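You operate a simulated robot arm through the tools that you are given. There is no shell and no other tool. Be economical: measure what you need, move in short steps, check, and stop when the job is done.

You are at the controls of a simulated robot arm. One attempt, no reset.

Task
Dry both wet stoppers on the black mat for the card's time.
Fine: nothing is dropped on the way. Set down upright: stopper.

The check looks at the end state, three seconds after you hand in, the way a careful person would. Anything else that was tipped, shoved, dropped, spilled or broken makes it a failure. A push-on lid holds only when it is set on centred and level and pressed home; a screw cap is set on level and turned clockwise until tight.

Robot
A 7-joint arm with a two-finger parallel gripper, fixed in place. Base frame: the origin is at the foot of the arm, x ahead of it, y to its left, z up; the work surface is at about z = 860. Readings come in mm, rad, newtons and seconds.
With the tool pointing down near the work surface it reaches from about 300 to 700 mm from the base axis. Its first joint turns from -1.152 to 1.152 rad. Payload 1.57 kg.
The tool frame sits at the grasp point between the pads (the TCP): z along the fingers, y along the line on which they close. The tips reach 30 mm beyond it. The gripper opens to 110 mm. The fingers are 24 mm wide and 12 mm thick; the gripper's body (48 by 112 mm) begins 78 mm behind the TCP.
Orientation is that of the tool frame in the base frame, as a unit quaternion [w, x, y, z]. With the fingers straight down and closing along the base's y, the tool's x points along the base's -x, its y along +y and its z along -z.

Tools
- The arm moves only by the tool jog_arm. Its argument "series" is a list of rows, each an object of numbers (a shift or turn left out is 0, a gripper value left out holds the last): "tx", "ty", "tz": the shift along the base's x, y, z in units of 250 mm (1.0 is 250 mm); "rx", "ry", "rz": the turn, a rotation vector about the base's x, y, z in units of 45 degrees (1.0 is 45 degrees); "hand": the finger opening in mm, from 0 to 110. In form: [{"tx": .., "ty": .., "tz": .., "rx": .., "ry": .., "rz": .., "hand": ..}, ...]. A call has 1 to 10 rows; each row is the pose to reach, as a shift and turn from the pose commanded when the call began. A call with a number of a shift or a turn outside -1 to 1 is refused whole. Each row takes 0.2 s and may step no farther than 50 mm and 0.15 rad from the row before; otherwise, or with a gripper value out of range, the whole call is refused. A pose out of reach is approached as far as the arm can. The call stops where the force on the tool passes 40 N (or 10 N more than at its start, if that is more) or the arm is blocked; 0.2 s more then pass. The fingers move at their own pace (about 108 mm/s each) and stop on an object; they squeeze with about 26 N. The grip force told is the motor's: it shows also when the fingers shut on nothing. Time passes only in rows, and 0.2 s behind the last, so rows that repeat a pose let the fingers close. The reply holds the time, the measured pose of the TCP, the force on the tool along the base axes, the opening and the grip force, in the units named above and with some noise, with the torque about the TCP (base axes, N m) and any sound that the robot's microphone picked up, and new pictures: "show" is both (left out), scene, wrist or none.
- Cameras (640 x 400 px; columns grow to the right, rows downward): "scene" is fixed at [126.7, -373.9, 1412.7]; the picture's right is [0.98, -0.18, 0.00], its down [-0.09, -0.48, -0.87] and it looks along [0.15, 0.86, -0.49] (base axes); focal length 230 px, centre (320, 200). "wrist" rides on the gripper at [70, 16, -141] in the tool frame; the picture's right is [-0.23, 0.97, 0.00], its down [-0.86, -0.20, -0.48] and it looks along [-0.47, -0.11, 0.88] (tool axes); focal length 222 px, centre (320, 200). There is no depth. A picture from a camera that has moved, and an enlarged one, comes with that camera's place and axes in the base frame and with its lens.
- inspect(camera, box): a new picture of the part [left, top, right, bottom] of that camera's present view, enlarged. The clock stands still meanwhile.
- sign_off(): hands the job in; it is judged then, once.

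Go step by step. Nothing tells you positions but the pictures and the camera data: compare them with the known pose of the tool, close in by small moves and look again before you grip or let go. The budget is 120 turns and 200 pictures, counting those below and the enlarged ones. Unless the task says otherwise, let go and move clear before handing in, and close with one line.

The tools are called as a command line: name --argument value ..., lists and objects as JSON in quotes. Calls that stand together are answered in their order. jog_arm: Moves the arm, as the interface text tells. Its arguments: {"type":"object","properties":{"series":{"type":"array","items":{"type":"object","properties":{"tx":{"type":"number"},"ty":{"type":"number"},"tz":{"type":"number"},"rx":{"type":"number"},"ry":{"type":"number"},"rz":{"type":"number"},"hand":{"type":"number"}}}},"show":{"type":"string","enum":["both","scene","wrist","none"]}},"required":["series"]} The other tools are called the same way: inspect (camera, box) takes an enlarged picture of a part of a camera's view; sign_off () hands the job in.

At the start:

```text
time: 0.0
tcp_pos: [328.7, 97.7, 1279.3]
ee_rot: [0.0, 0.0, 1.0, -0.001]
force: [-0.4, 0.8, 0.2]
ft_torque: [0.02, 0.01, 0.0]
grip_width: 110.0
grip_force: 0.1
```

scene: 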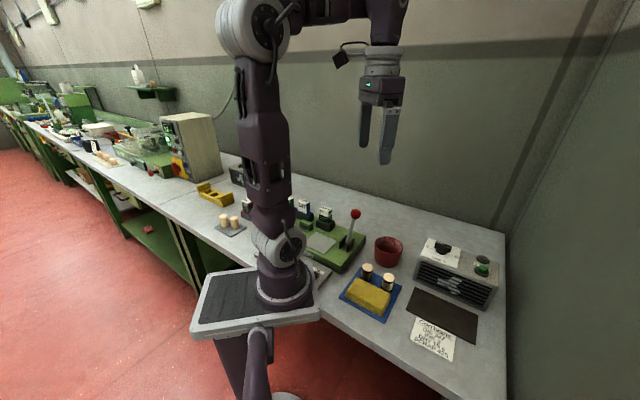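
wrist: 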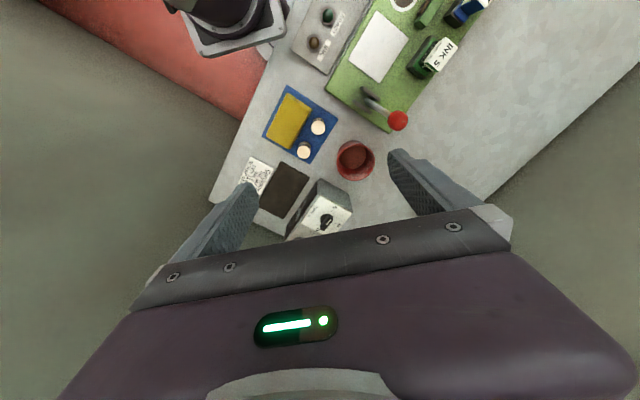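

I see a blue tray with a yellow sponge and two corks, a heater/blower with knob and green button, a black mat in front of it and a card. First I read the card and look closer.

inspect --camera "scene" --box '[400, 300, 480, 370]'

inspect --camera "scene" --box '[330, 220, 510, 340]'

inspect --camera "wrist" --box '[220, 80, 380, 240]'

```text
5.71 times, centred on (440, 335) of scene
camera zoom: at [126.7, -373.9, 1412.7], right [0.98, -0.18, 0.0], down [-0.09, -0.48, -0.87], along [0.15, 0.86, -0.49], focal length 1314 px, centre (-366, -571)
```

zoom: 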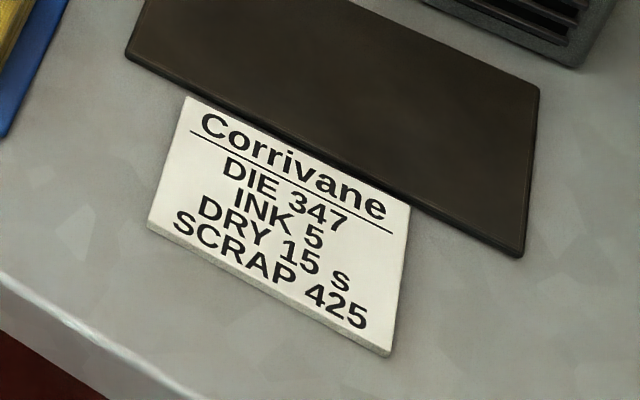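

```text
3.33 times, centred on (420, 280) of scene
camera zoom: at [126.7, -373.9, 1412.7], right [0.98, -0.18, 0.0], down [-0.09, -0.48, -0.87], along [0.15, 0.86, -0.49], focal length 767 px, centre (-13, -67)
```

zoom: 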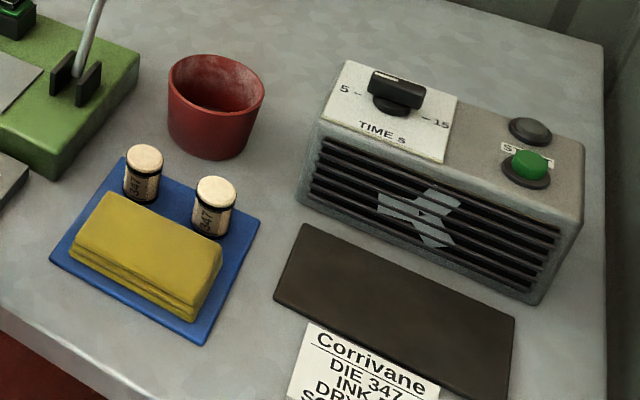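

```text
2.50 times, centred on (300, 160) of wrist
camera zoom: at [257.5, 113.5, 1420.7], right [0.23, 0.97, 0.0], down [0.86, -0.2, 0.48], along [0.47, -0.11, -0.88], focal length 555 px, centre (370, 300)
```

zoom: 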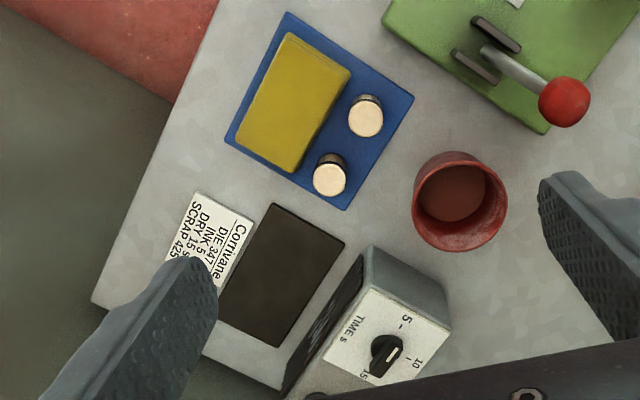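

The card says DRY 15 s. The dial of the dryer must be set at 15, and then the button pressed; I look at the dial and buttons, and at the other stoppers.

inspect --camera "scene" --box '[420, 232, 500, 282]'

inspect --camera "scene" --box '[190, 180, 350, 280]'

inspect --camera "scene" --box '[340, 255, 410, 305]'

```text
8.00 times, centred on (460, 257) of scene
camera zoom: at [126.7, -373.9, 1412.7], right [0.98, -0.18, 0.0], down [-0.09, -0.48, -0.87], along [0.15, 0.86, -0.49], focal length 1840 px, centre (-800, -256)
```

zoom: 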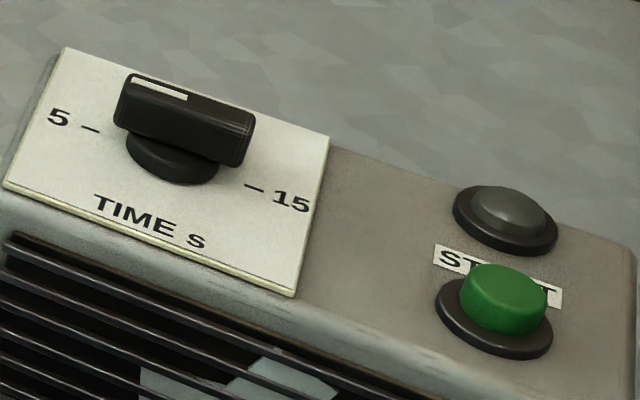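

```text
4.00 times, centred on (270, 230) of scene
camera zoom: at [126.7, -373.9, 1412.7], right [0.98, -0.18, 0.0], down [-0.09, -0.48, -0.87], along [0.15, 0.86, -0.49], focal length 920 px, centre (520, 80)
```

zoom: 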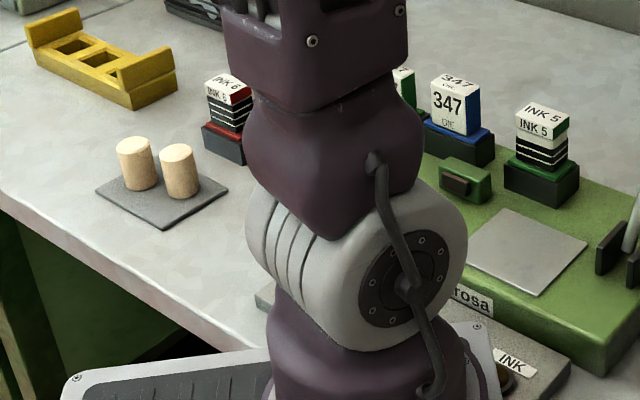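

```text
8.00 times, centred on (375, 280) of scene
camera zoom: at [126.7, -373.9, 1412.7], right [0.98, -0.18, 0.0], down [-0.09, -0.48, -0.87], along [0.15, 0.86, -0.49], focal length 1840 px, centre (-120, -440)
```

zoom: 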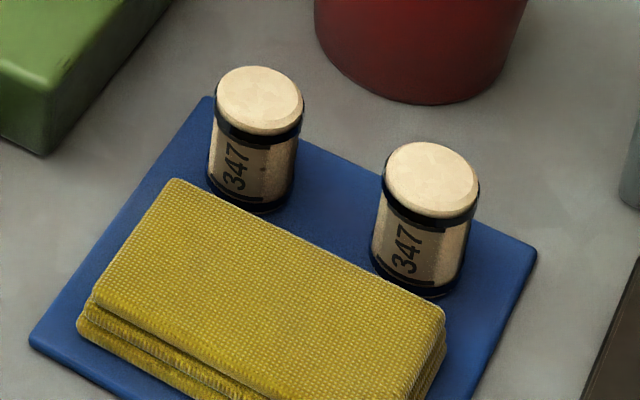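

Stoppers are about at A (348, 90) and B (395, 43), tops near z 904. The mat is centred near (502, -56), turned by 45°. I go above A, turned 45° so the fingers close along the A–B line.

jog_arm --series '[{"tx": 0.013, "ty": -0.005, "tz": -0.167, "rz": 0.167, "hand": 56}, {"tx": 0.026, "ty": -0.01, "tz": -0.333, "rz": 0.333}, {"tx": 0.039, "ty": -0.015, "tz": -0.5, "rz": 0.5}, {"tx": 0.052, "ty": -0.02, "tz": -0.667, "rz": 0.667}, {"tx": 0.065, "ty": -0.025, "tz": -0.833, "rz": 0.833}, {"tx": 0.077, "ty": -0.03, "tz": -1.0, "rz": 1.0}, {"tx": 0.077, "ty": -0.03, "tz": -1.0, "rz": 1.0}]'

```text
time: 1.6
tcp_pos: [348.8, 89.1, 1026.1]
ee_rot: [0.0, -0.384, 0.923, 0.0]
force: [-0.3, -0.6, -0.1]
ft_torque: [0.0, 0.02, 0.02]
grip_width: 55.9
grip_force: 0.0
camera wrist: at [288.0, 50.6, 1168.8], right [-0.53, 0.85, 0.0], down [0.74, 0.46, 0.48], along [0.41, 0.25, -0.88], focal length 222 px, centre (320, 200)
```

scene: 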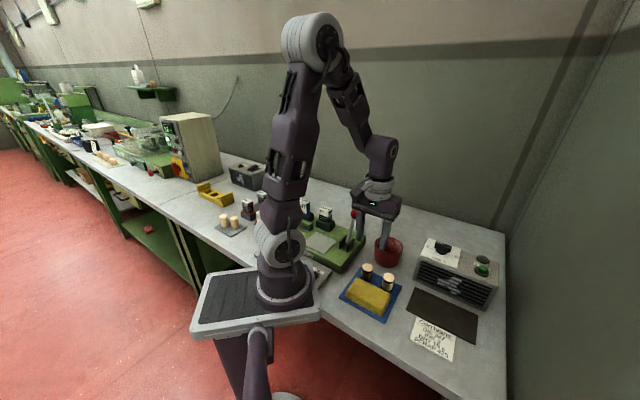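
wrist: 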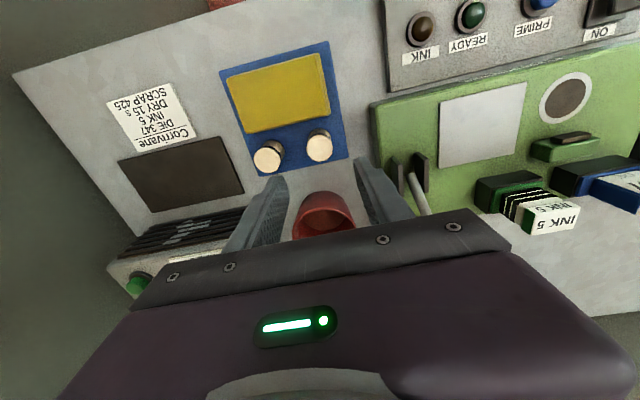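

The stoppers show near the expected place. I zoom for better measurement before descending.

inspect --camera "wrist" --box '[230, 110, 350, 185]'

```text
5.33 times, centred on (290, 148) of wrist
camera zoom: at [288.0, 50.6, 1168.8], right [-0.53, 0.85, 0.0], down [0.74, 0.46, 0.48], along [0.41, 0.25, -0.88], focal length 1185 px, centre (480, 480)
```

zoom: 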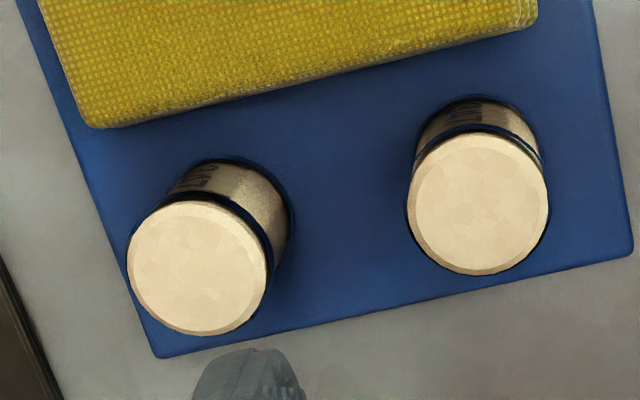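

A is about at (350.5, 88.5). I go down to just above its top and check.

jog_arm --series '[{"tx": 0.005, "tz": -0.17}, {"tx": 0.006, "tz": -0.34}, {"tx": 0.006, "tz": -0.34}]'

inspect --camera "scene" --box '[330, 225, 430, 310]'

```text
time: 2.4
tcp_pos: [349.9, 91.2, 944.6]
ee_rot: [0.0, -0.383, 0.924, -0.001]
force: [0.2, 0.2, 0.8]
ft_torque: [-0.01, -0.04, 0.0]
grip_width: 55.9
grip_force: 0.0
camera wrist: at [289.3, 53.2, 1086.4], right [-0.53, 0.85, 0.0], down [0.75, 0.46, 0.48], along [0.41, 0.25, -0.88], focal length 222 px, centre (320, 200)
```

scene: 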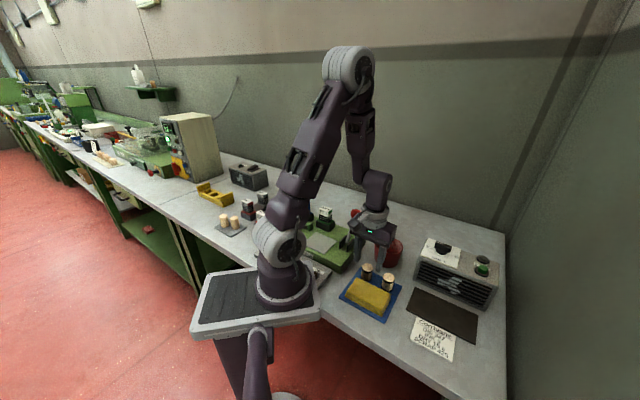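
wrist: 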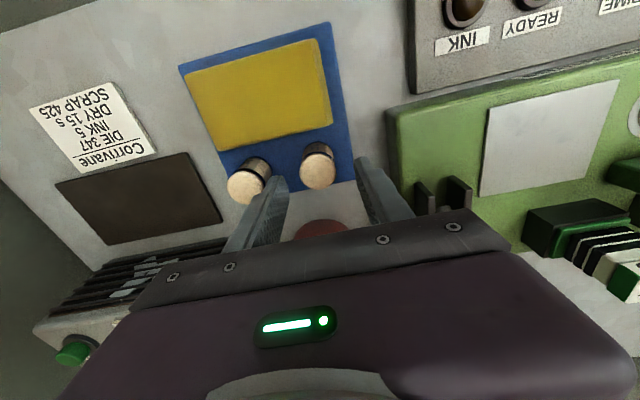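

```text
4.71 times, centred on (380, 268) of scene
camera zoom: at [126.7, -373.9, 1412.7], right [0.98, -0.18, 0.0], down [-0.09, -0.48, -0.87], along [0.15, 0.86, -0.49], focal length 1082 px, centre (38, -118)
```

zoom: 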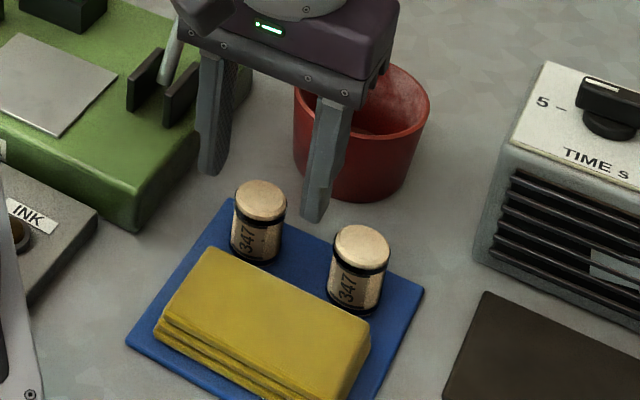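

The fingertips straddle stopper A. I shift slightly and go down to about z 901, then look before closing.

jog_arm --series '[{"ty": -0.01, "tz": -0.07}, {"ty": -0.01, "tz": -0.13}, {"ty": -0.01, "tz": -0.174}, {"ty": -0.01, "tz": -0.174}]' --show "wrist"

inspect --camera "scene" --box '[330, 225, 430, 310]'

```text
time: 3.4
tcp_pos: [349.4, 86.7, 900.7]
ee_rot: [0.0, -0.382, 0.924, 0.0]
force: [0.6, 0.1, 0.4]
ft_torque: [-0.02, -0.01, -0.03]
grip_width: 55.9
grip_force: 0.1
camera wrist: at [288.2, 48.6, 1042.6], right [-0.53, 0.85, 0.0], down [0.75, 0.46, 0.48], along [0.41, 0.25, -0.88], focal length 222 px, centre (320, 200)
```

wrist: 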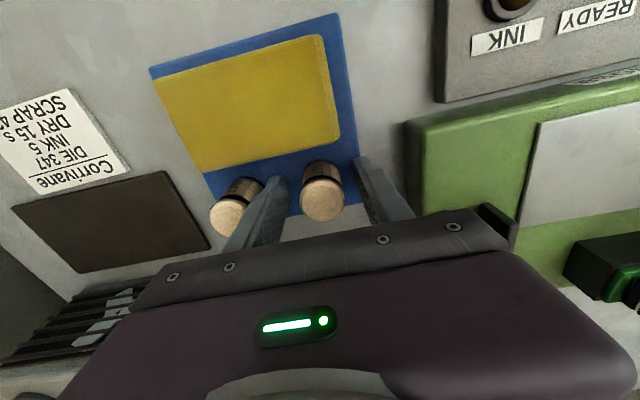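

```text
4.71 times, centred on (380, 268) of scene
camera zoom: at [126.7, -373.9, 1412.7], right [0.98, -0.18, 0.0], down [-0.09, -0.48, -0.87], along [0.15, 0.86, -0.49], focal length 1082 px, centre (38, -118)
```

zoom: 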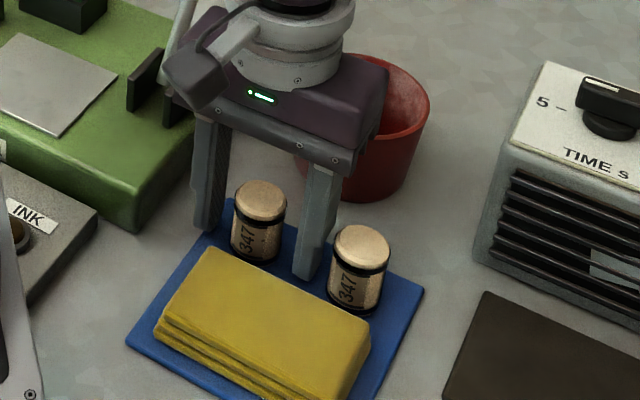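

Fingers sit centred around A. Close and lift.

jog_arm --series '[{"hand": 20}, {"hand": 20}, {"hand": 20}, {"hand": 20}]' --show "none"

inspect --camera "scene" --box '[330, 225, 430, 310]'

```text
time: 4.4
tcp_pos: [349.2, 86.7, 901.1]
ee_rot: [0.0, -0.382, 0.924, 0.0]
force: [0.2, -0.4, 0.5]
ft_torque: [-0.02, -0.01, -0.01]
grip_width: 28.0
grip_force: 25.9
```

```text
4.71 times, centred on (380, 268) of scene
camera zoom: at [126.7, -373.9, 1412.7], right [0.98, -0.18, 0.0], down [-0.09, -0.48, -0.87], along [0.15, 0.86, -0.49], focal length 1082 px, centre (38, -118)
```

zoom: 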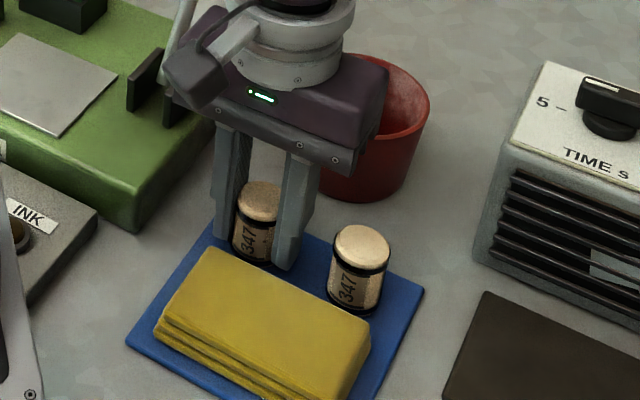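

Gripped at 28 mm. I lift 100 mm and carry it towards the far-right half of the mat.

jog_arm --series '[{"tz": 0.13}, {"tz": 0.26}, {"tz": 0.4}, {"tx": 0.12, "ty": -0.114, "tz": 0.4}, {"tx": 0.24, "ty": -0.228, "tz": 0.4}, {"tx": 0.36, "ty": -0.342, "tz": 0.4}, {"tx": 0.48, "ty": -0.456, "tz": 0.4}, {"tx": 0.6, "ty": -0.57, "tz": 0.4}, {"tx": 0.72, "ty": -0.684, "tz": 0.4}, {"tx": 0.72, "ty": -0.684, "tz": 0.4}]'

inspect --camera "scene" --box '[380, 220, 520, 340]'

```text
time: 6.6
tcp_pos: [530.6, -85.8, 1002.6]
ee_rot: [-0.001, -0.383, 0.924, 0.001]
force: [-0.4, 0.6, 0.5]
ft_torque: [0.02, 0.03, 0.0]
grip_width: 28.1
grip_force: 25.9
camera wrist: at [468.4, -123.1, 1144.5], right [-0.53, 0.85, 0.0], down [0.75, 0.46, 0.48], along [0.41, 0.25, -0.88], focal length 222 px, centre (320, 200)
```

scene: 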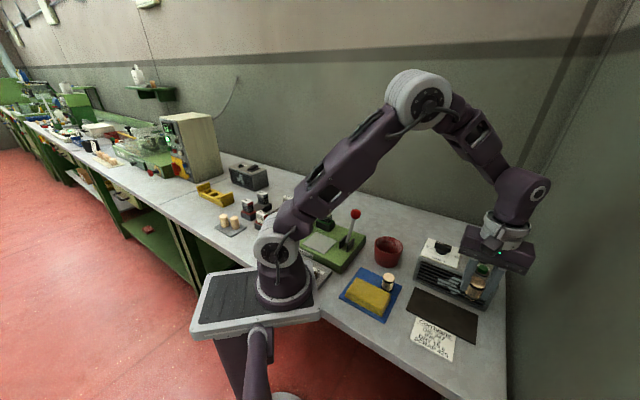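
wrist: 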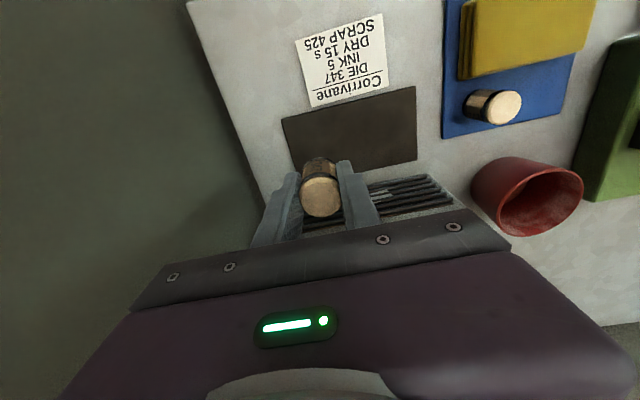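

```text
3.33 times, centred on (450, 280) of scene
camera zoom: at [126.7, -373.9, 1412.7], right [0.98, -0.18, 0.0], down [-0.09, -0.48, -0.87], along [0.15, 0.86, -0.49], focal length 767 px, centre (-113, -67)
```

zoom: 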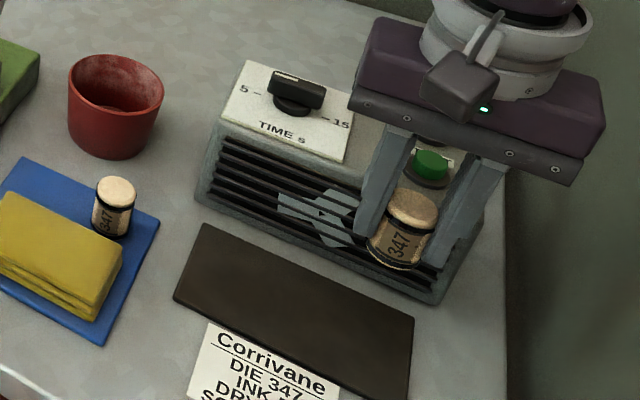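

The mat is confirmed with centre (503, -55); TCP is above its right half. I lower to about 907 and check forces.

jog_arm --series '[{"tz": -0.1}, {"tz": -0.2}, {"tz": -0.3}, {"tz": -0.38}, {"tz": -0.38}]' --show "none"

inspect --camera "scene" --box '[400, 250, 510, 340]'

```text
time: 7.8
tcp_pos: [530.2, -82.0, 903.6]
ee_rot: [0.001, -0.383, 0.924, 0.0]
force: [1.6, 2.2, 6.5]
ft_torque: [0.21, 0.09, 0.04]
grip_width: 28.3
grip_force: 25.7
```

```text
4.44 times, centred on (455, 295) of scene
camera zoom: at [126.6, -373.9, 1412.7], right [0.98, -0.18, 0.0], down [-0.09, -0.48, -0.87], along [0.15, 0.86, -0.49], focal length 1022 px, centre (-280, -222)
```

zoom: 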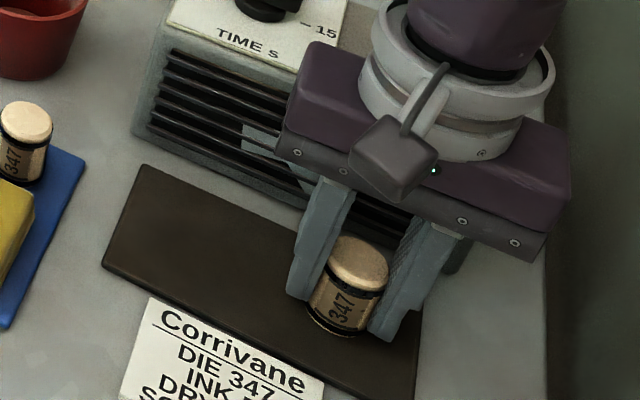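

Force suggests contact already. I lower by 1 mm to see whether it rises.

jog_arm --series '[{"tz": -0.002}, {"tz": -0.004}, {"tz": -0.004}]' --show "none"

```text
time: 8.6
tcp_pos: [529.5, -84.5, 903.1]
ee_rot: [-0.001, -0.383, 0.924, -0.001]
force: [0.7, 0.4, -0.6]
ft_torque: [-0.03, -0.01, 0.0]
grip_width: 28.3
grip_force: 26.1
```

No contact yet; I continue in small steps.

jog_arm --series '[{"tz": -0.004}, {"tz": -0.008}, {"tz": -0.008}, {"tz": -0.008}]' --show "none"

```text
time: 9.6
tcp_pos: [528.1, -84.5, 901.4]
ee_rot: [0.0, -0.383, 0.924, 0.0]
force: [0.3, 0.4, -0.3]
ft_torque: [-0.01, -0.03, 0.0]
grip_width: 27.8
grip_force: 25.6
```

jog_arm --series '[{"tz": -0.004}, {"tz": -0.008}, {"tz": -0.008}, {"tz": -0.008}]' --show "none"

inspect --camera "scene" --box '[440, 275, 490, 325]'

```text
time: 10.6
tcp_pos: [528.8, -83.0, 899.3]
ee_rot: [0.0, -0.382, 0.924, 0.0]
force: [0.5, -0.3, -0.6]
ft_torque: [0.01, 0.02, -0.01]
grip_width: 27.9
grip_force: 26.1
```

```text
8.00 times, centred on (465, 300) of scene
camera zoom: at [126.7, -373.9, 1412.7], right [0.98, -0.18, 0.0], down [-0.09, -0.48, -0.87], along [0.15, 0.86, -0.49], focal length 1840 px, centre (-840, -600)
```

zoom: 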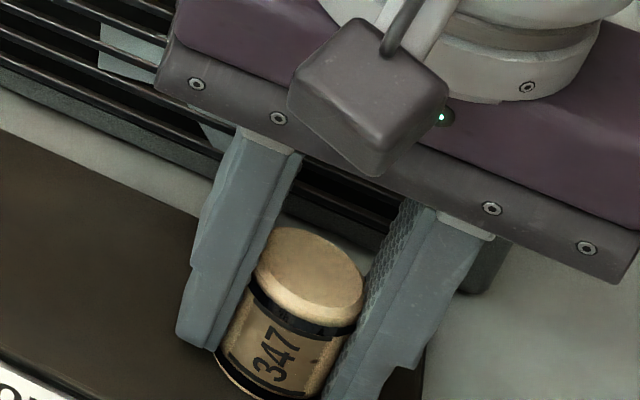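

Nearly there; continue down with force watched.

jog_arm --series '[{"tz": -0.004}, {"tz": -0.004}, {"tz": -0.004}]' --show "none"

```text
time: 11.4
tcp_pos: [529.0, -83.7, 899.9]
ee_rot: [0.0, -0.382, 0.924, -0.001]
force: [0.2, 1.6, 8.5]
ft_torque: [0.05, -0.04, 0.01]
grip_width: 29.4
grip_force: 25.9
```

Contact at 8.5 N: the stopper rests on the mat. I release, check, and rise.

jog_arm --series '[{"hand": 50}, {"hand": 50}, {"hand": 50}, {"tz": 0.1}, {"tz": 0.25}, {"tz": 0.4}, {"tz": 0.4}]'

inspect --camera "scene" --box '[380, 220, 520, 340]'

```text
time: 13.0
tcp_pos: [525.4, -86.6, 997.6]
ee_rot: [0.0, -0.384, 0.923, 0.001]
force: [0.0, -0.6, 0.4]
ft_torque: [-0.01, -0.01, -0.02]
grip_width: 50.3
grip_force: 0.1
camera wrist: at [463.9, -124.6, 1140.0], right [-0.53, 0.85, 0.0], down [0.75, 0.46, 0.48], along [0.41, 0.25, -0.88], focal length 222 px, centre (320, 200)
```

scene: 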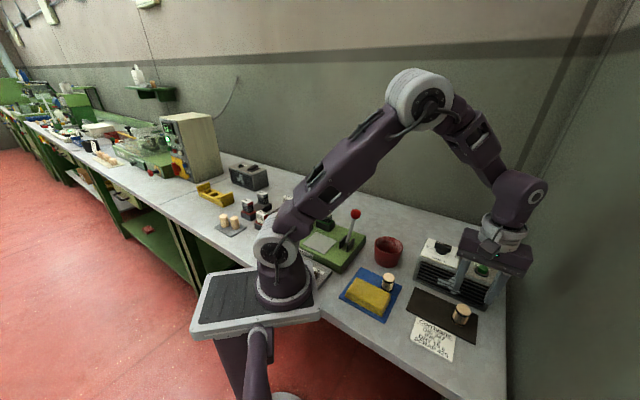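
wrist: 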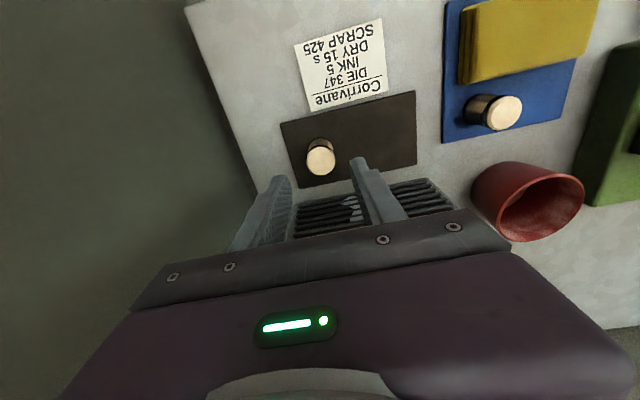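

```text
3.33 times, centred on (450, 280) of scene
camera zoom: at [126.7, -373.9, 1412.7], right [0.98, -0.18, 0.0], down [-0.09, -0.48, -0.87], along [0.15, 0.86, -0.49], focal length 767 px, centre (-113, -67)
```

zoom: 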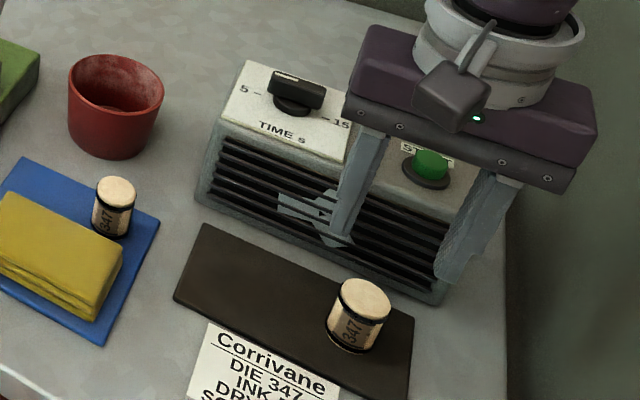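

Stopper A stands upright on the mat. Now over to B at about (396, 42), going down to just above it.

jog_arm --series '[{"tx": -0.134, "ty": 0.125, "hand": 54}, {"tx": -0.267, "ty": 0.25}, {"tx": -0.4, "ty": 0.375}, {"tx": -0.534, "ty": 0.499}, {"tx": -0.534, "ty": 0.499, "tz": -0.12}, {"tx": -0.534, "ty": 0.499, "tz": -0.22}, {"tx": -0.534, "ty": 0.499, "tz": -0.22}]' --show "wrist"

inspect --camera "scene" --box '[330, 225, 430, 310]'

inspect --camera "wrist" --box '[260, 120, 380, 210]'

```text
time: 14.6
tcp_pos: [394.6, 40.0, 943.8]
ee_rot: [0.0, -0.383, 0.924, -0.001]
force: [1.3, 0.4, -0.1]
ft_torque: [-0.01, 0.02, 0.03]
grip_width: 54.1
grip_force: 0.0
camera wrist: at [332.9, 2.1, 1085.7], right [-0.53, 0.85, 0.0], down [0.75, 0.46, 0.48], along [0.41, 0.25, -0.88], focal length 222 px, centre (320, 200)
```

wrist: 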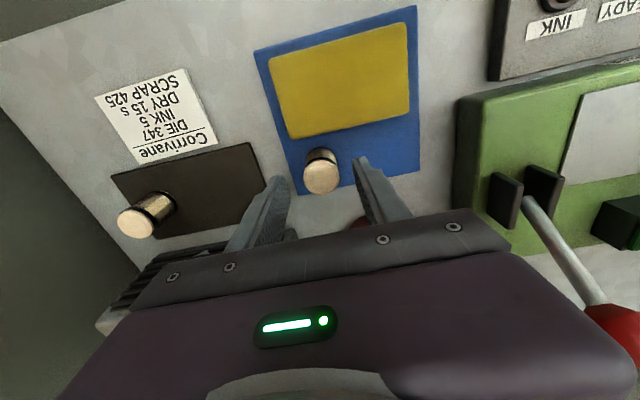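

```text
4.71 times, centred on (380, 268) of scene
camera zoom: at [126.7, -373.9, 1412.7], right [0.98, -0.18, 0.0], down [-0.09, -0.48, -0.87], along [0.15, 0.86, -0.49], focal length 1082 px, centre (38, -118)
```

zoom: 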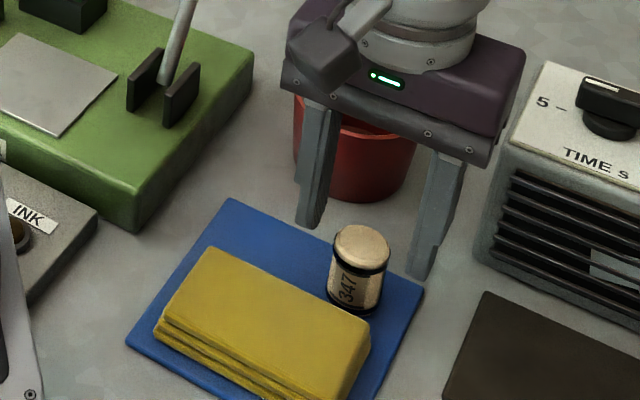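

```text
4.44 times, centred on (320, 165) of wrist
camera zoom: at [332.9, 2.1, 1085.7], right [-0.53, 0.85, 0.0], down [0.75, 0.46, 0.48], along [0.41, 0.25, -0.88], focal length 987 px, centre (320, 356)
```

zoom: 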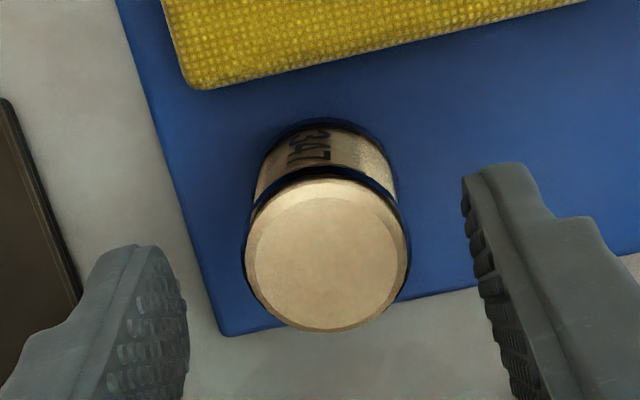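

B is centred between the fingers. Descend, close.

jog_arm --series '[{"tx": 0.003, "ty": 0.003, "tz": -0.07}, {"tx": 0.003, "ty": 0.003, "tz": -0.13}, {"tx": 0.003, "ty": 0.003, "tz": -0.175}, {"tx": 0.003, "ty": 0.003, "tz": -0.175}, {"tx": 0.003, "ty": 0.003, "tz": -0.175, "hand": 20}, {"tx": 0.003, "ty": 0.003, "tz": -0.175}, {"tx": 0.003, "ty": 0.003, "tz": -0.175}, {"tx": 0.003, "ty": 0.003, "tz": -0.175}]' --show "wrist"

inspect --camera "scene" --box '[330, 225, 430, 310]'

```text
time: 16.4
tcp_pos: [397.6, 41.0, 901.2]
ee_rot: [0.0, -0.382, 0.924, -0.001]
force: [0.3, 0.3, 0.1]
ft_torque: [-0.02, 0.01, 0.0]
grip_width: 27.9
grip_force: 26.2
camera wrist: at [334.8, 4.2, 1042.6], right [-0.53, 0.85, 0.0], down [0.75, 0.46, 0.48], along [0.41, 0.25, -0.88], focal length 222 px, centre (320, 200)
```

wrist: 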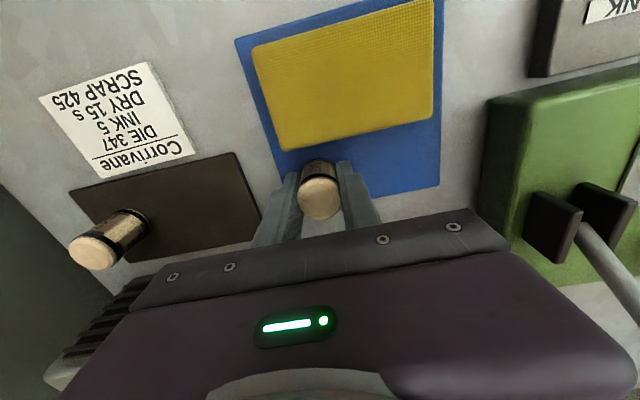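

```text
4.71 times, centred on (380, 268) of scene
camera zoom: at [126.7, -373.9, 1412.7], right [0.98, -0.18, 0.0], down [-0.09, -0.48, -0.87], along [0.15, 0.86, -0.49], focal length 1082 px, centre (38, -118)
```

zoom: 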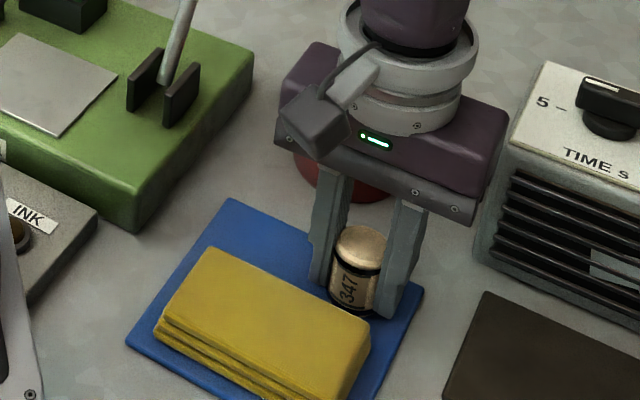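

Gripped. Lift, carry to the left half of the mat (474, -28), and lower to just above it.

jog_arm --series '[{"tz": 0.1}, {"tz": 0.2}, {"tz": 0.3}, {"tx": 0.103, "ty": -0.094, "tz": 0.3}, {"tx": 0.206, "ty": -0.188, "tz": 0.3}, {"tx": 0.309, "ty": -0.281, "tz": 0.3}, {"tx": 0.309, "ty": -0.281, "tz": 0.18}, {"tx": 0.309, "ty": -0.281, "tz": 0.08}, {"tx": 0.309, "ty": -0.281, "tz": 0.02}, {"tx": 0.309, "ty": -0.281, "tz": 0.008}]' --show "wrist"

inspect --camera "scene" --box '[380, 220, 520, 340]'

```text
time: 18.6
tcp_pos: [475.4, -29.6, 901.5]
ee_rot: [0.001, -0.383, 0.924, 0.0]
force: [1.1, -2.4, 12.7]
ft_torque: [0.2, 0.14, -0.01]
grip_width: 28.2
grip_force: 25.7
camera wrist: at [413.2, -67.6, 1043.6], right [-0.53, 0.85, 0.0], down [0.74, 0.46, 0.48], along [0.41, 0.25, -0.88], focal length 222 px, centre (320, 200)
```

wrist: 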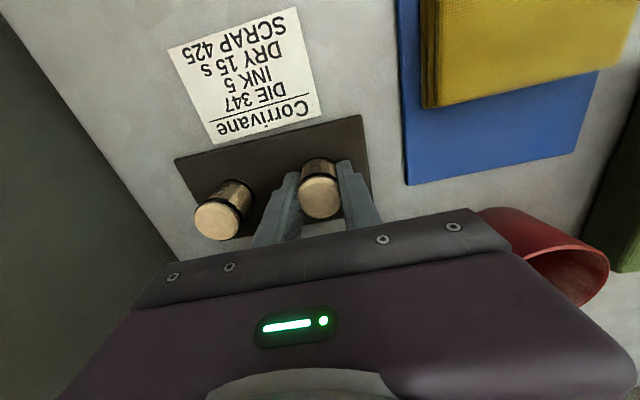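

```text
3.33 times, centred on (450, 280) of scene
camera zoom: at [126.5, -374.0, 1412.7], right [0.98, -0.18, 0.0], down [-0.09, -0.48, -0.87], along [0.15, 0.86, -0.49], focal length 767 px, centre (-113, -67)
```

zoom: 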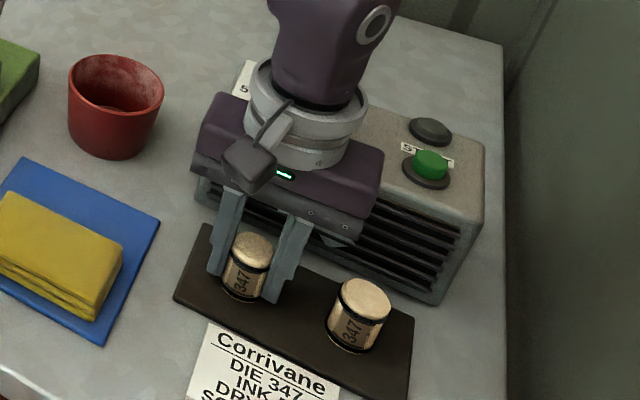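

jog_arm --series '[{"tz": 0}, {"tz": 0}]' --show "none"

```text
time: 19.2
tcp_pos: [474.0, -29.2, 901.3]
ee_rot: [0.0, -0.383, 0.924, 0.001]
force: [-0.1, -0.8, 0.0]
ft_torque: [0.0, -0.05, 0.01]
grip_width: 28.0
grip_force: 25.8
```

I take the last millimetres until steady contact.

jog_arm --series '[{"tz": -0.004}, {"tz": -0.008}, {"tz": -0.008}, {"tz": -0.008}]' --show "none"

```text
time: 20.2
tcp_pos: [473.8, -29.1, 900.0]
ee_rot: [0.0, -0.383, 0.924, 0.0]
force: [0.0, 0.7, -0.2]
ft_torque: [0.0, -0.02, 0.03]
grip_width: 28.2
grip_force: 25.5
```

jog_arm --series '[{"tz": -0.004}, {"tz": -0.006}, {"tz": -0.006}, {"tz": -0.006}]' --show "none"

```text
time: 21.2
tcp_pos: [472.9, -28.8, 899.3]
ee_rot: [0.0, -0.383, 0.924, 0.0]
force: [0.3, -0.5, 0.1]
ft_torque: [0.0, -0.01, -0.01]
grip_width: 28.0
grip_force: 26.6
```

jog_arm --series '[{"tz": -0.004}, {"tz": -0.004}, {"tz": -0.004}]' --show "none"

```text
time: 22.0
tcp_pos: [473.2, -28.3, 898.1]
ee_rot: [0.0, -0.383, 0.924, 0.0]
force: [0.4, -0.2, -0.2]
ft_torque: [-0.03, 0.04, 0.04]
grip_width: 27.8
grip_force: 26.0
```

jog_arm --series '[{"tz": -0.004}, {"tz": -0.004}, {"tz": -0.004}]' --show "none"

```text
time: 22.8
tcp_pos: [473.4, -28.5, 895.4]
ee_rot: [0.001, -0.382, 0.924, 0.0]
force: [0.0, 0.3, 0.2]
ft_torque: [0.01, 0.02, -0.02]
grip_width: 27.8
grip_force: 25.8
```

Lower than for A and still no contact; I look closely.

inspect --camera "scene" --box '[410, 275, 480, 330]'

inspect --camera "wrist" --box '[170, 120, 390, 250]'

```text
7.27 times, centred on (445, 302) of scene
camera zoom: at [126.7, -373.9, 1412.7], right [0.98, -0.18, 0.0], down [-0.09, -0.48, -0.87], along [0.15, 0.86, -0.49], focal length 1672 px, centre (-589, -546)
```

zoom: 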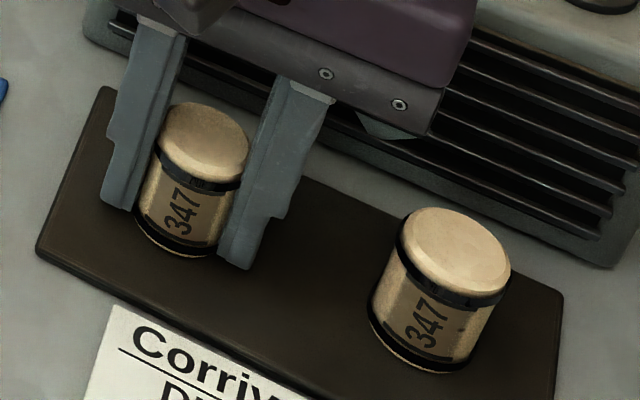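

```text
2.91 times, centred on (280, 185) of wrist
camera zoom: at [411.8, -66.6, 1038.5], right [-0.53, 0.85, 0.0], down [0.75, 0.46, 0.48], along [0.41, 0.25, -0.88], focal length 646 px, centre (436, 244)
```

zoom: 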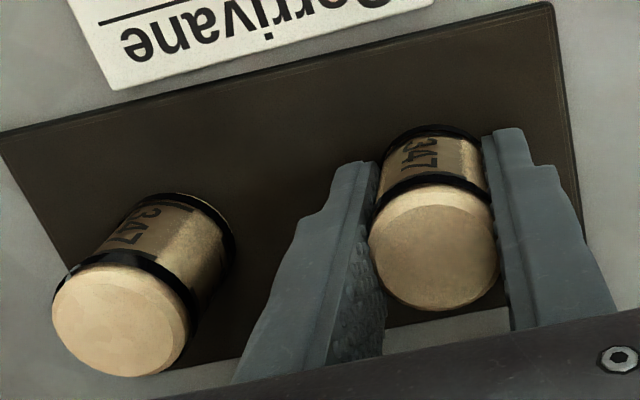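

Stopper B is still a hair above the mat. Continue downward carefully.

jog_arm --series '[{"tz": -0.004}, {"tz": -0.004}, {"tz": -0.004}]' --show "none"

```text
time: 23.6
tcp_pos: [473.6, -29.8, 896.2]
ee_rot: [0.001, -0.382, 0.924, -0.001]
force: [0.6, 1.3, 14.8]
ft_torque: [0.14, 0.26, 0.06]
grip_width: 28.8
grip_force: 25.7
```

Contact. Release and rise.

jog_arm --series '[{"hand": 48}, {"hand": 48}, {"hand": 48}, {"tz": 0.1}, {"tz": 0.25}, {"tz": 0.4}, {"tz": 0.6}, {"tz": 0.6}]'

inspect --camera "scene" --box '[380, 220, 520, 340]'

```text
time: 25.4
tcp_pos: [473.9, -28.1, 1047.9]
ee_rot: [-0.001, -0.382, 0.924, 0.0]
force: [0.1, 0.0, -0.2]
ft_torque: [0.0, -0.01, 0.02]
grip_width: 48.1
grip_force: 0.1
camera wrist: at [412.2, -66.4, 1188.8], right [-0.53, 0.85, 0.0], down [0.75, 0.46, 0.48], along [0.41, 0.25, -0.88], focal length 222 px, centre (320, 200)
```

scene: 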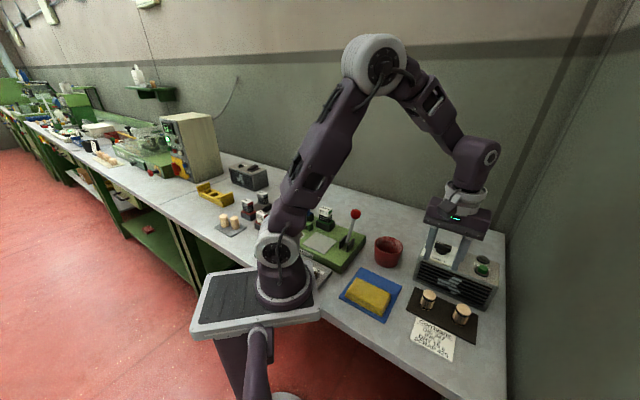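
wrist: 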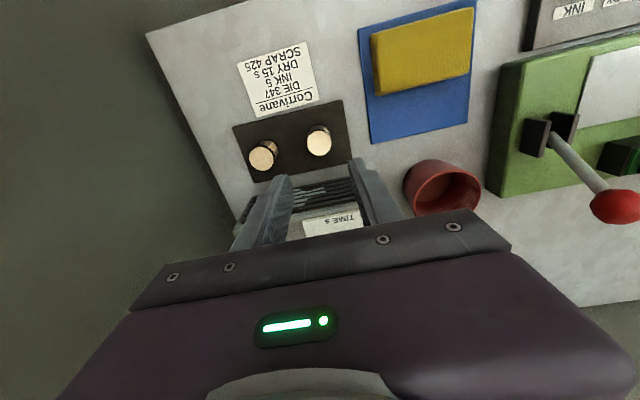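

```text
3.33 times, centred on (450, 280) of scene
camera zoom: at [126.7, -373.9, 1412.7], right [0.98, -0.18, 0.0], down [-0.09, -0.48, -0.87], along [0.15, 0.86, -0.49], focal length 767 px, centre (-113, -67)
```

zoom: 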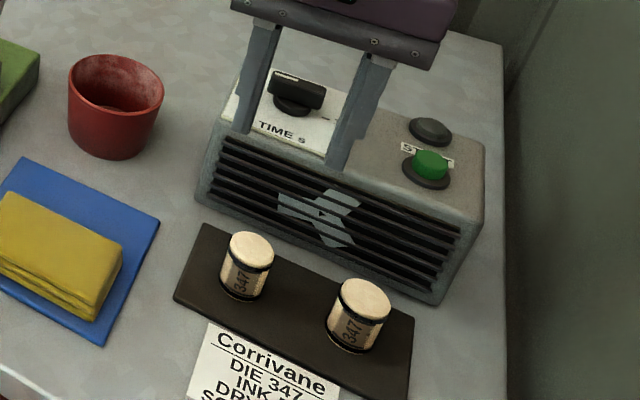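

Both stoppers stand upright on the mat. Now I move over the dryer to view the time dial.

jog_arm --series '[{"tx": 0.11, "ty": 0.11}, {"tx": 0.22, "ty": 0.22}, {"tx": 0.33, "ty": 0.33}, {"tx": 0.436, "ty": 0.444}, {"tx": 0.436, "ty": 0.444}]'

inspect --camera "wrist" --box '[230, 70, 410, 190]'

```text
time: 26.6
tcp_pos: [584.0, 83.7, 1045.9]
ee_rot: [0.0, -0.383, 0.924, 0.0]
force: [0.0, -0.1, -0.3]
ft_torque: [-0.03, -0.04, 0.02]
grip_width: 48.0
grip_force: 0.0
camera wrist: at [521.6, 46.6, 1187.7], right [-0.53, 0.85, 0.0], down [0.75, 0.46, 0.48], along [0.41, 0.25, -0.88], focal length 222 px, centre (320, 200)
```

scene: 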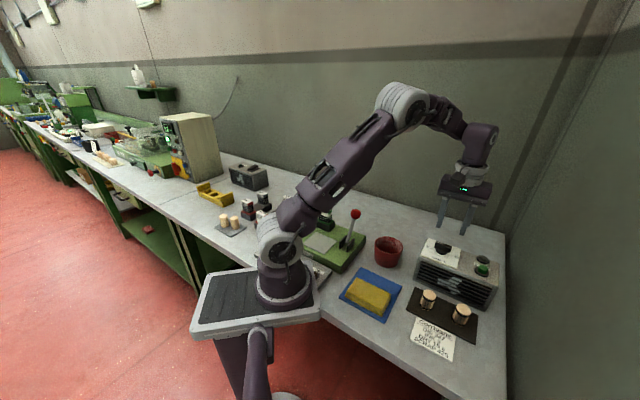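
wrist: 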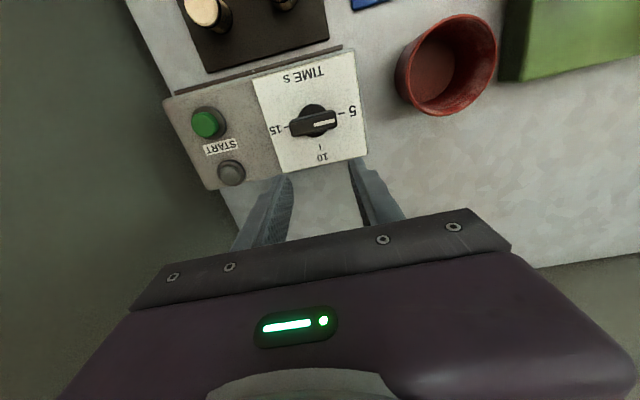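

```text
3.33 times, centred on (320, 130) of wrist
camera zoom: at [521.6, 46.6, 1187.7], right [-0.53, 0.85, 0.0], down [0.75, 0.46, 0.48], along [0.41, 0.25, -0.88], focal length 740 px, centre (320, 433)
```

zoom: 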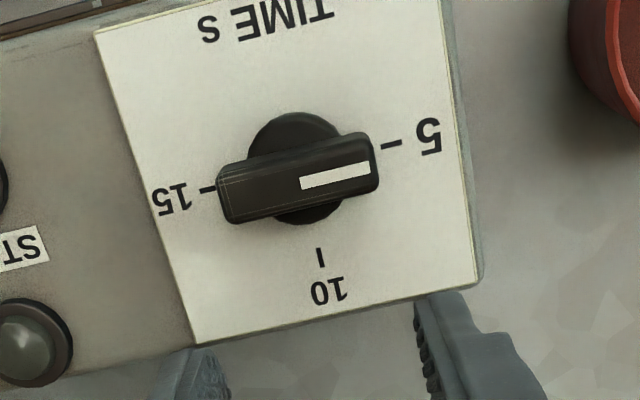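

The dial points at 5; it must turn 180° clockwise (via 10) to 15. The knob bar's centre is about (556, 60), top near z 977. I turn the hand by +90° above it so I can grip the bar and then turn back by -180°.

jog_arm --series '[{"tx": -0.018, "ty": -0.016, "rz": 0.167, "hand": 40}, {"tx": -0.036, "ty": -0.032, "rz": 0.333}, {"tx": -0.054, "ty": -0.048, "rz": 0.5}, {"tx": -0.072, "ty": -0.064, "rz": 0.667}, {"tx": -0.09, "ty": -0.08, "rz": 0.833}, {"tx": -0.106, "ty": -0.092, "rz": 1.0}, {"tx": -0.106, "ty": -0.092, "rz": 1.0}]' --show "none"

jog_arm --series '[{"rz": 0.167}, {"rz": 0.333}, {"rz": 0.5}, {"rz": 0.667}, {"rz": 0.833}, {"rz": 1.0}, {"rz": 1.0}]'

```text
time: 28.2
tcp_pos: [554.4, 57.2, 1044.9]
ee_rot: [-0.001, 0.708, -0.706, 0.0]
force: [-0.4, -0.7, 0.3]
ft_torque: [0.05, 0.01, -0.01]
grip_width: 40.1
grip_force: 0.0
```

```text
time: 29.8
tcp_pos: [556.0, 60.2, 1046.2]
ee_rot: [0.0, 0.924, -0.382, 0.0]
force: [-0.3, 0.4, -0.7]
ft_torque: [-0.01, -0.03, 0.0]
grip_width: 39.9
grip_force: 0.0
camera wrist: at [593.5, -0.9, 1187.7], right [-0.85, -0.53, 0.0], down [-0.46, 0.74, 0.48], along [-0.25, 0.41, -0.88], focal length 222 px, centre (320, 200)
```

scene: 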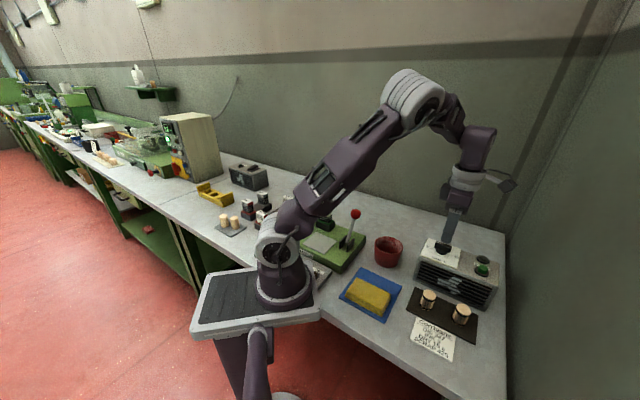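
wrist: 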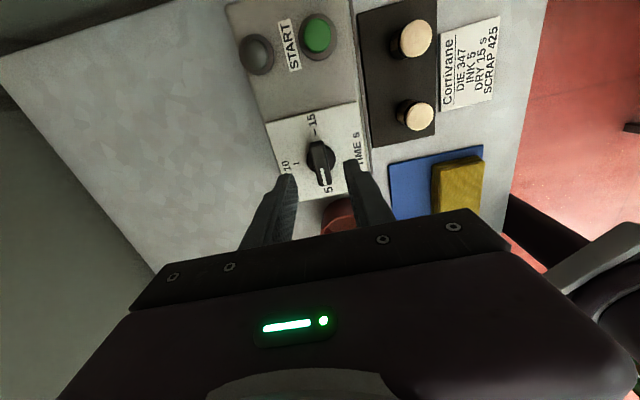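

The orientation is reached. I zoom on the knob to refine.

inspect --camera "wrist" --box '[260, 110, 380, 210]'

```text
4.00 times, centred on (320, 160) of wrist
camera zoom: at [593.5, -0.9, 1187.7], right [-0.85, -0.53, 0.0], down [-0.46, 0.74, 0.48], along [-0.25, 0.41, -0.88], focal length 888 px, centre (320, 360)
```

zoom: 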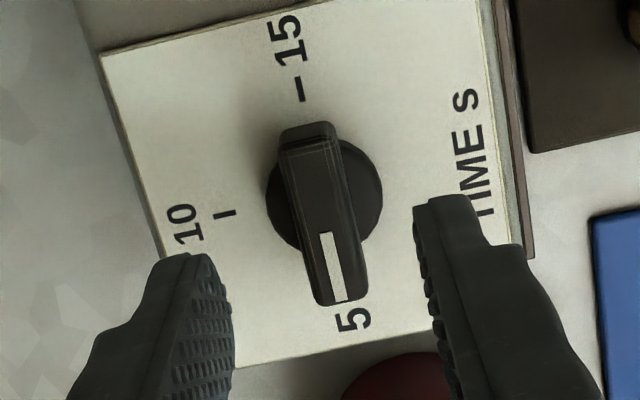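

Aligned. Descend to about z 994 (tips ~964) and look.

jog_arm --series '[{"tx": -0.005, "ty": 0.005, "tz": -0.08}, {"tx": -0.005, "ty": 0.005, "tz": -0.16}, {"tx": -0.005, "ty": 0.005, "tz": -0.21}, {"tx": -0.005, "ty": 0.005, "tz": -0.21}]' --show "none"

inspect --camera "wrist" --box '[260, 110, 380, 210]'

inspect --camera "scene" --box '[400, 215, 500, 285]'

```text
time: 30.8
tcp_pos: [552.9, 60.8, 994.5]
ee_rot: [0.0, 0.924, -0.383, 0.0]
force: [0.1, 0.7, 0.7]
ft_torque: [-0.02, -0.01, 0.02]
grip_width: 40.3
grip_force: 0.0
```

```text
4.00 times, centred on (320, 160) of wrist
camera zoom: at [590.0, -0.2, 1135.5], right [-0.85, -0.53, 0.0], down [-0.46, 0.75, 0.48], along [-0.25, 0.41, -0.88], focal length 888 px, centre (320, 360)
```

zoom: 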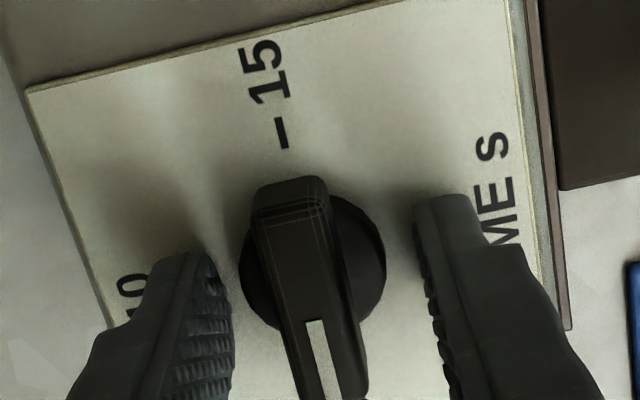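

```text
5.71 times, centred on (450, 250) of scene
camera zoom: at [126.7, -373.9, 1412.7], right [0.98, -0.18, 0.0], down [-0.09, -0.48, -0.87], along [0.15, 0.86, -0.49], focal length 1314 px, centre (-423, -86)
```

zoom: 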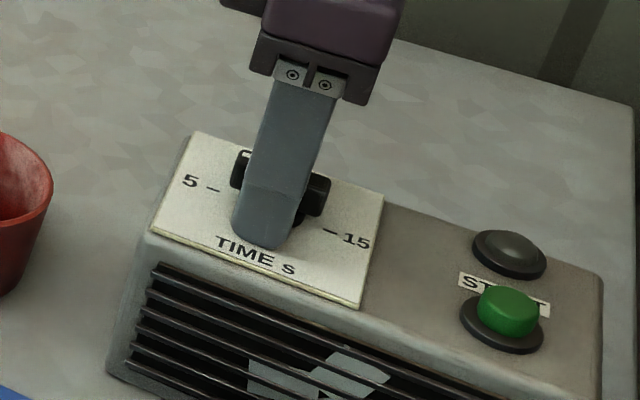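

Fingers straddle the bar. Close on it.

jog_arm --series '[{"hand": 5}, {"hand": 5}, {"hand": 5}]' --show "none"

inspect --camera "wrist" --box '[260, 110, 380, 210]'

```text
time: 31.6
tcp_pos: [553.9, 61.4, 993.7]
ee_rot: [-0.001, 0.924, -0.383, 0.001]
force: [9.7, 6.6, -9.2]
ft_torque: [0.1, -0.53, 0.01]
grip_width: 29.6
grip_force: 39.4
```

```text
4.00 times, centred on (320, 160) of wrist
camera zoom: at [590.6, 0.3, 1135.5], right [-0.85, -0.53, 0.0], down [-0.46, 0.74, 0.48], along [-0.25, 0.41, -0.88], focal length 888 px, centre (320, 360)
```

zoom: 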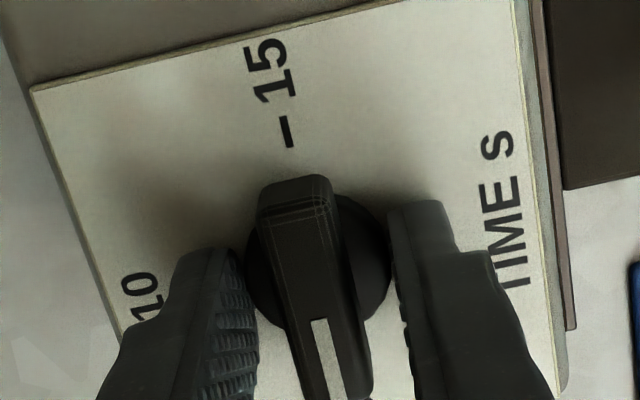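

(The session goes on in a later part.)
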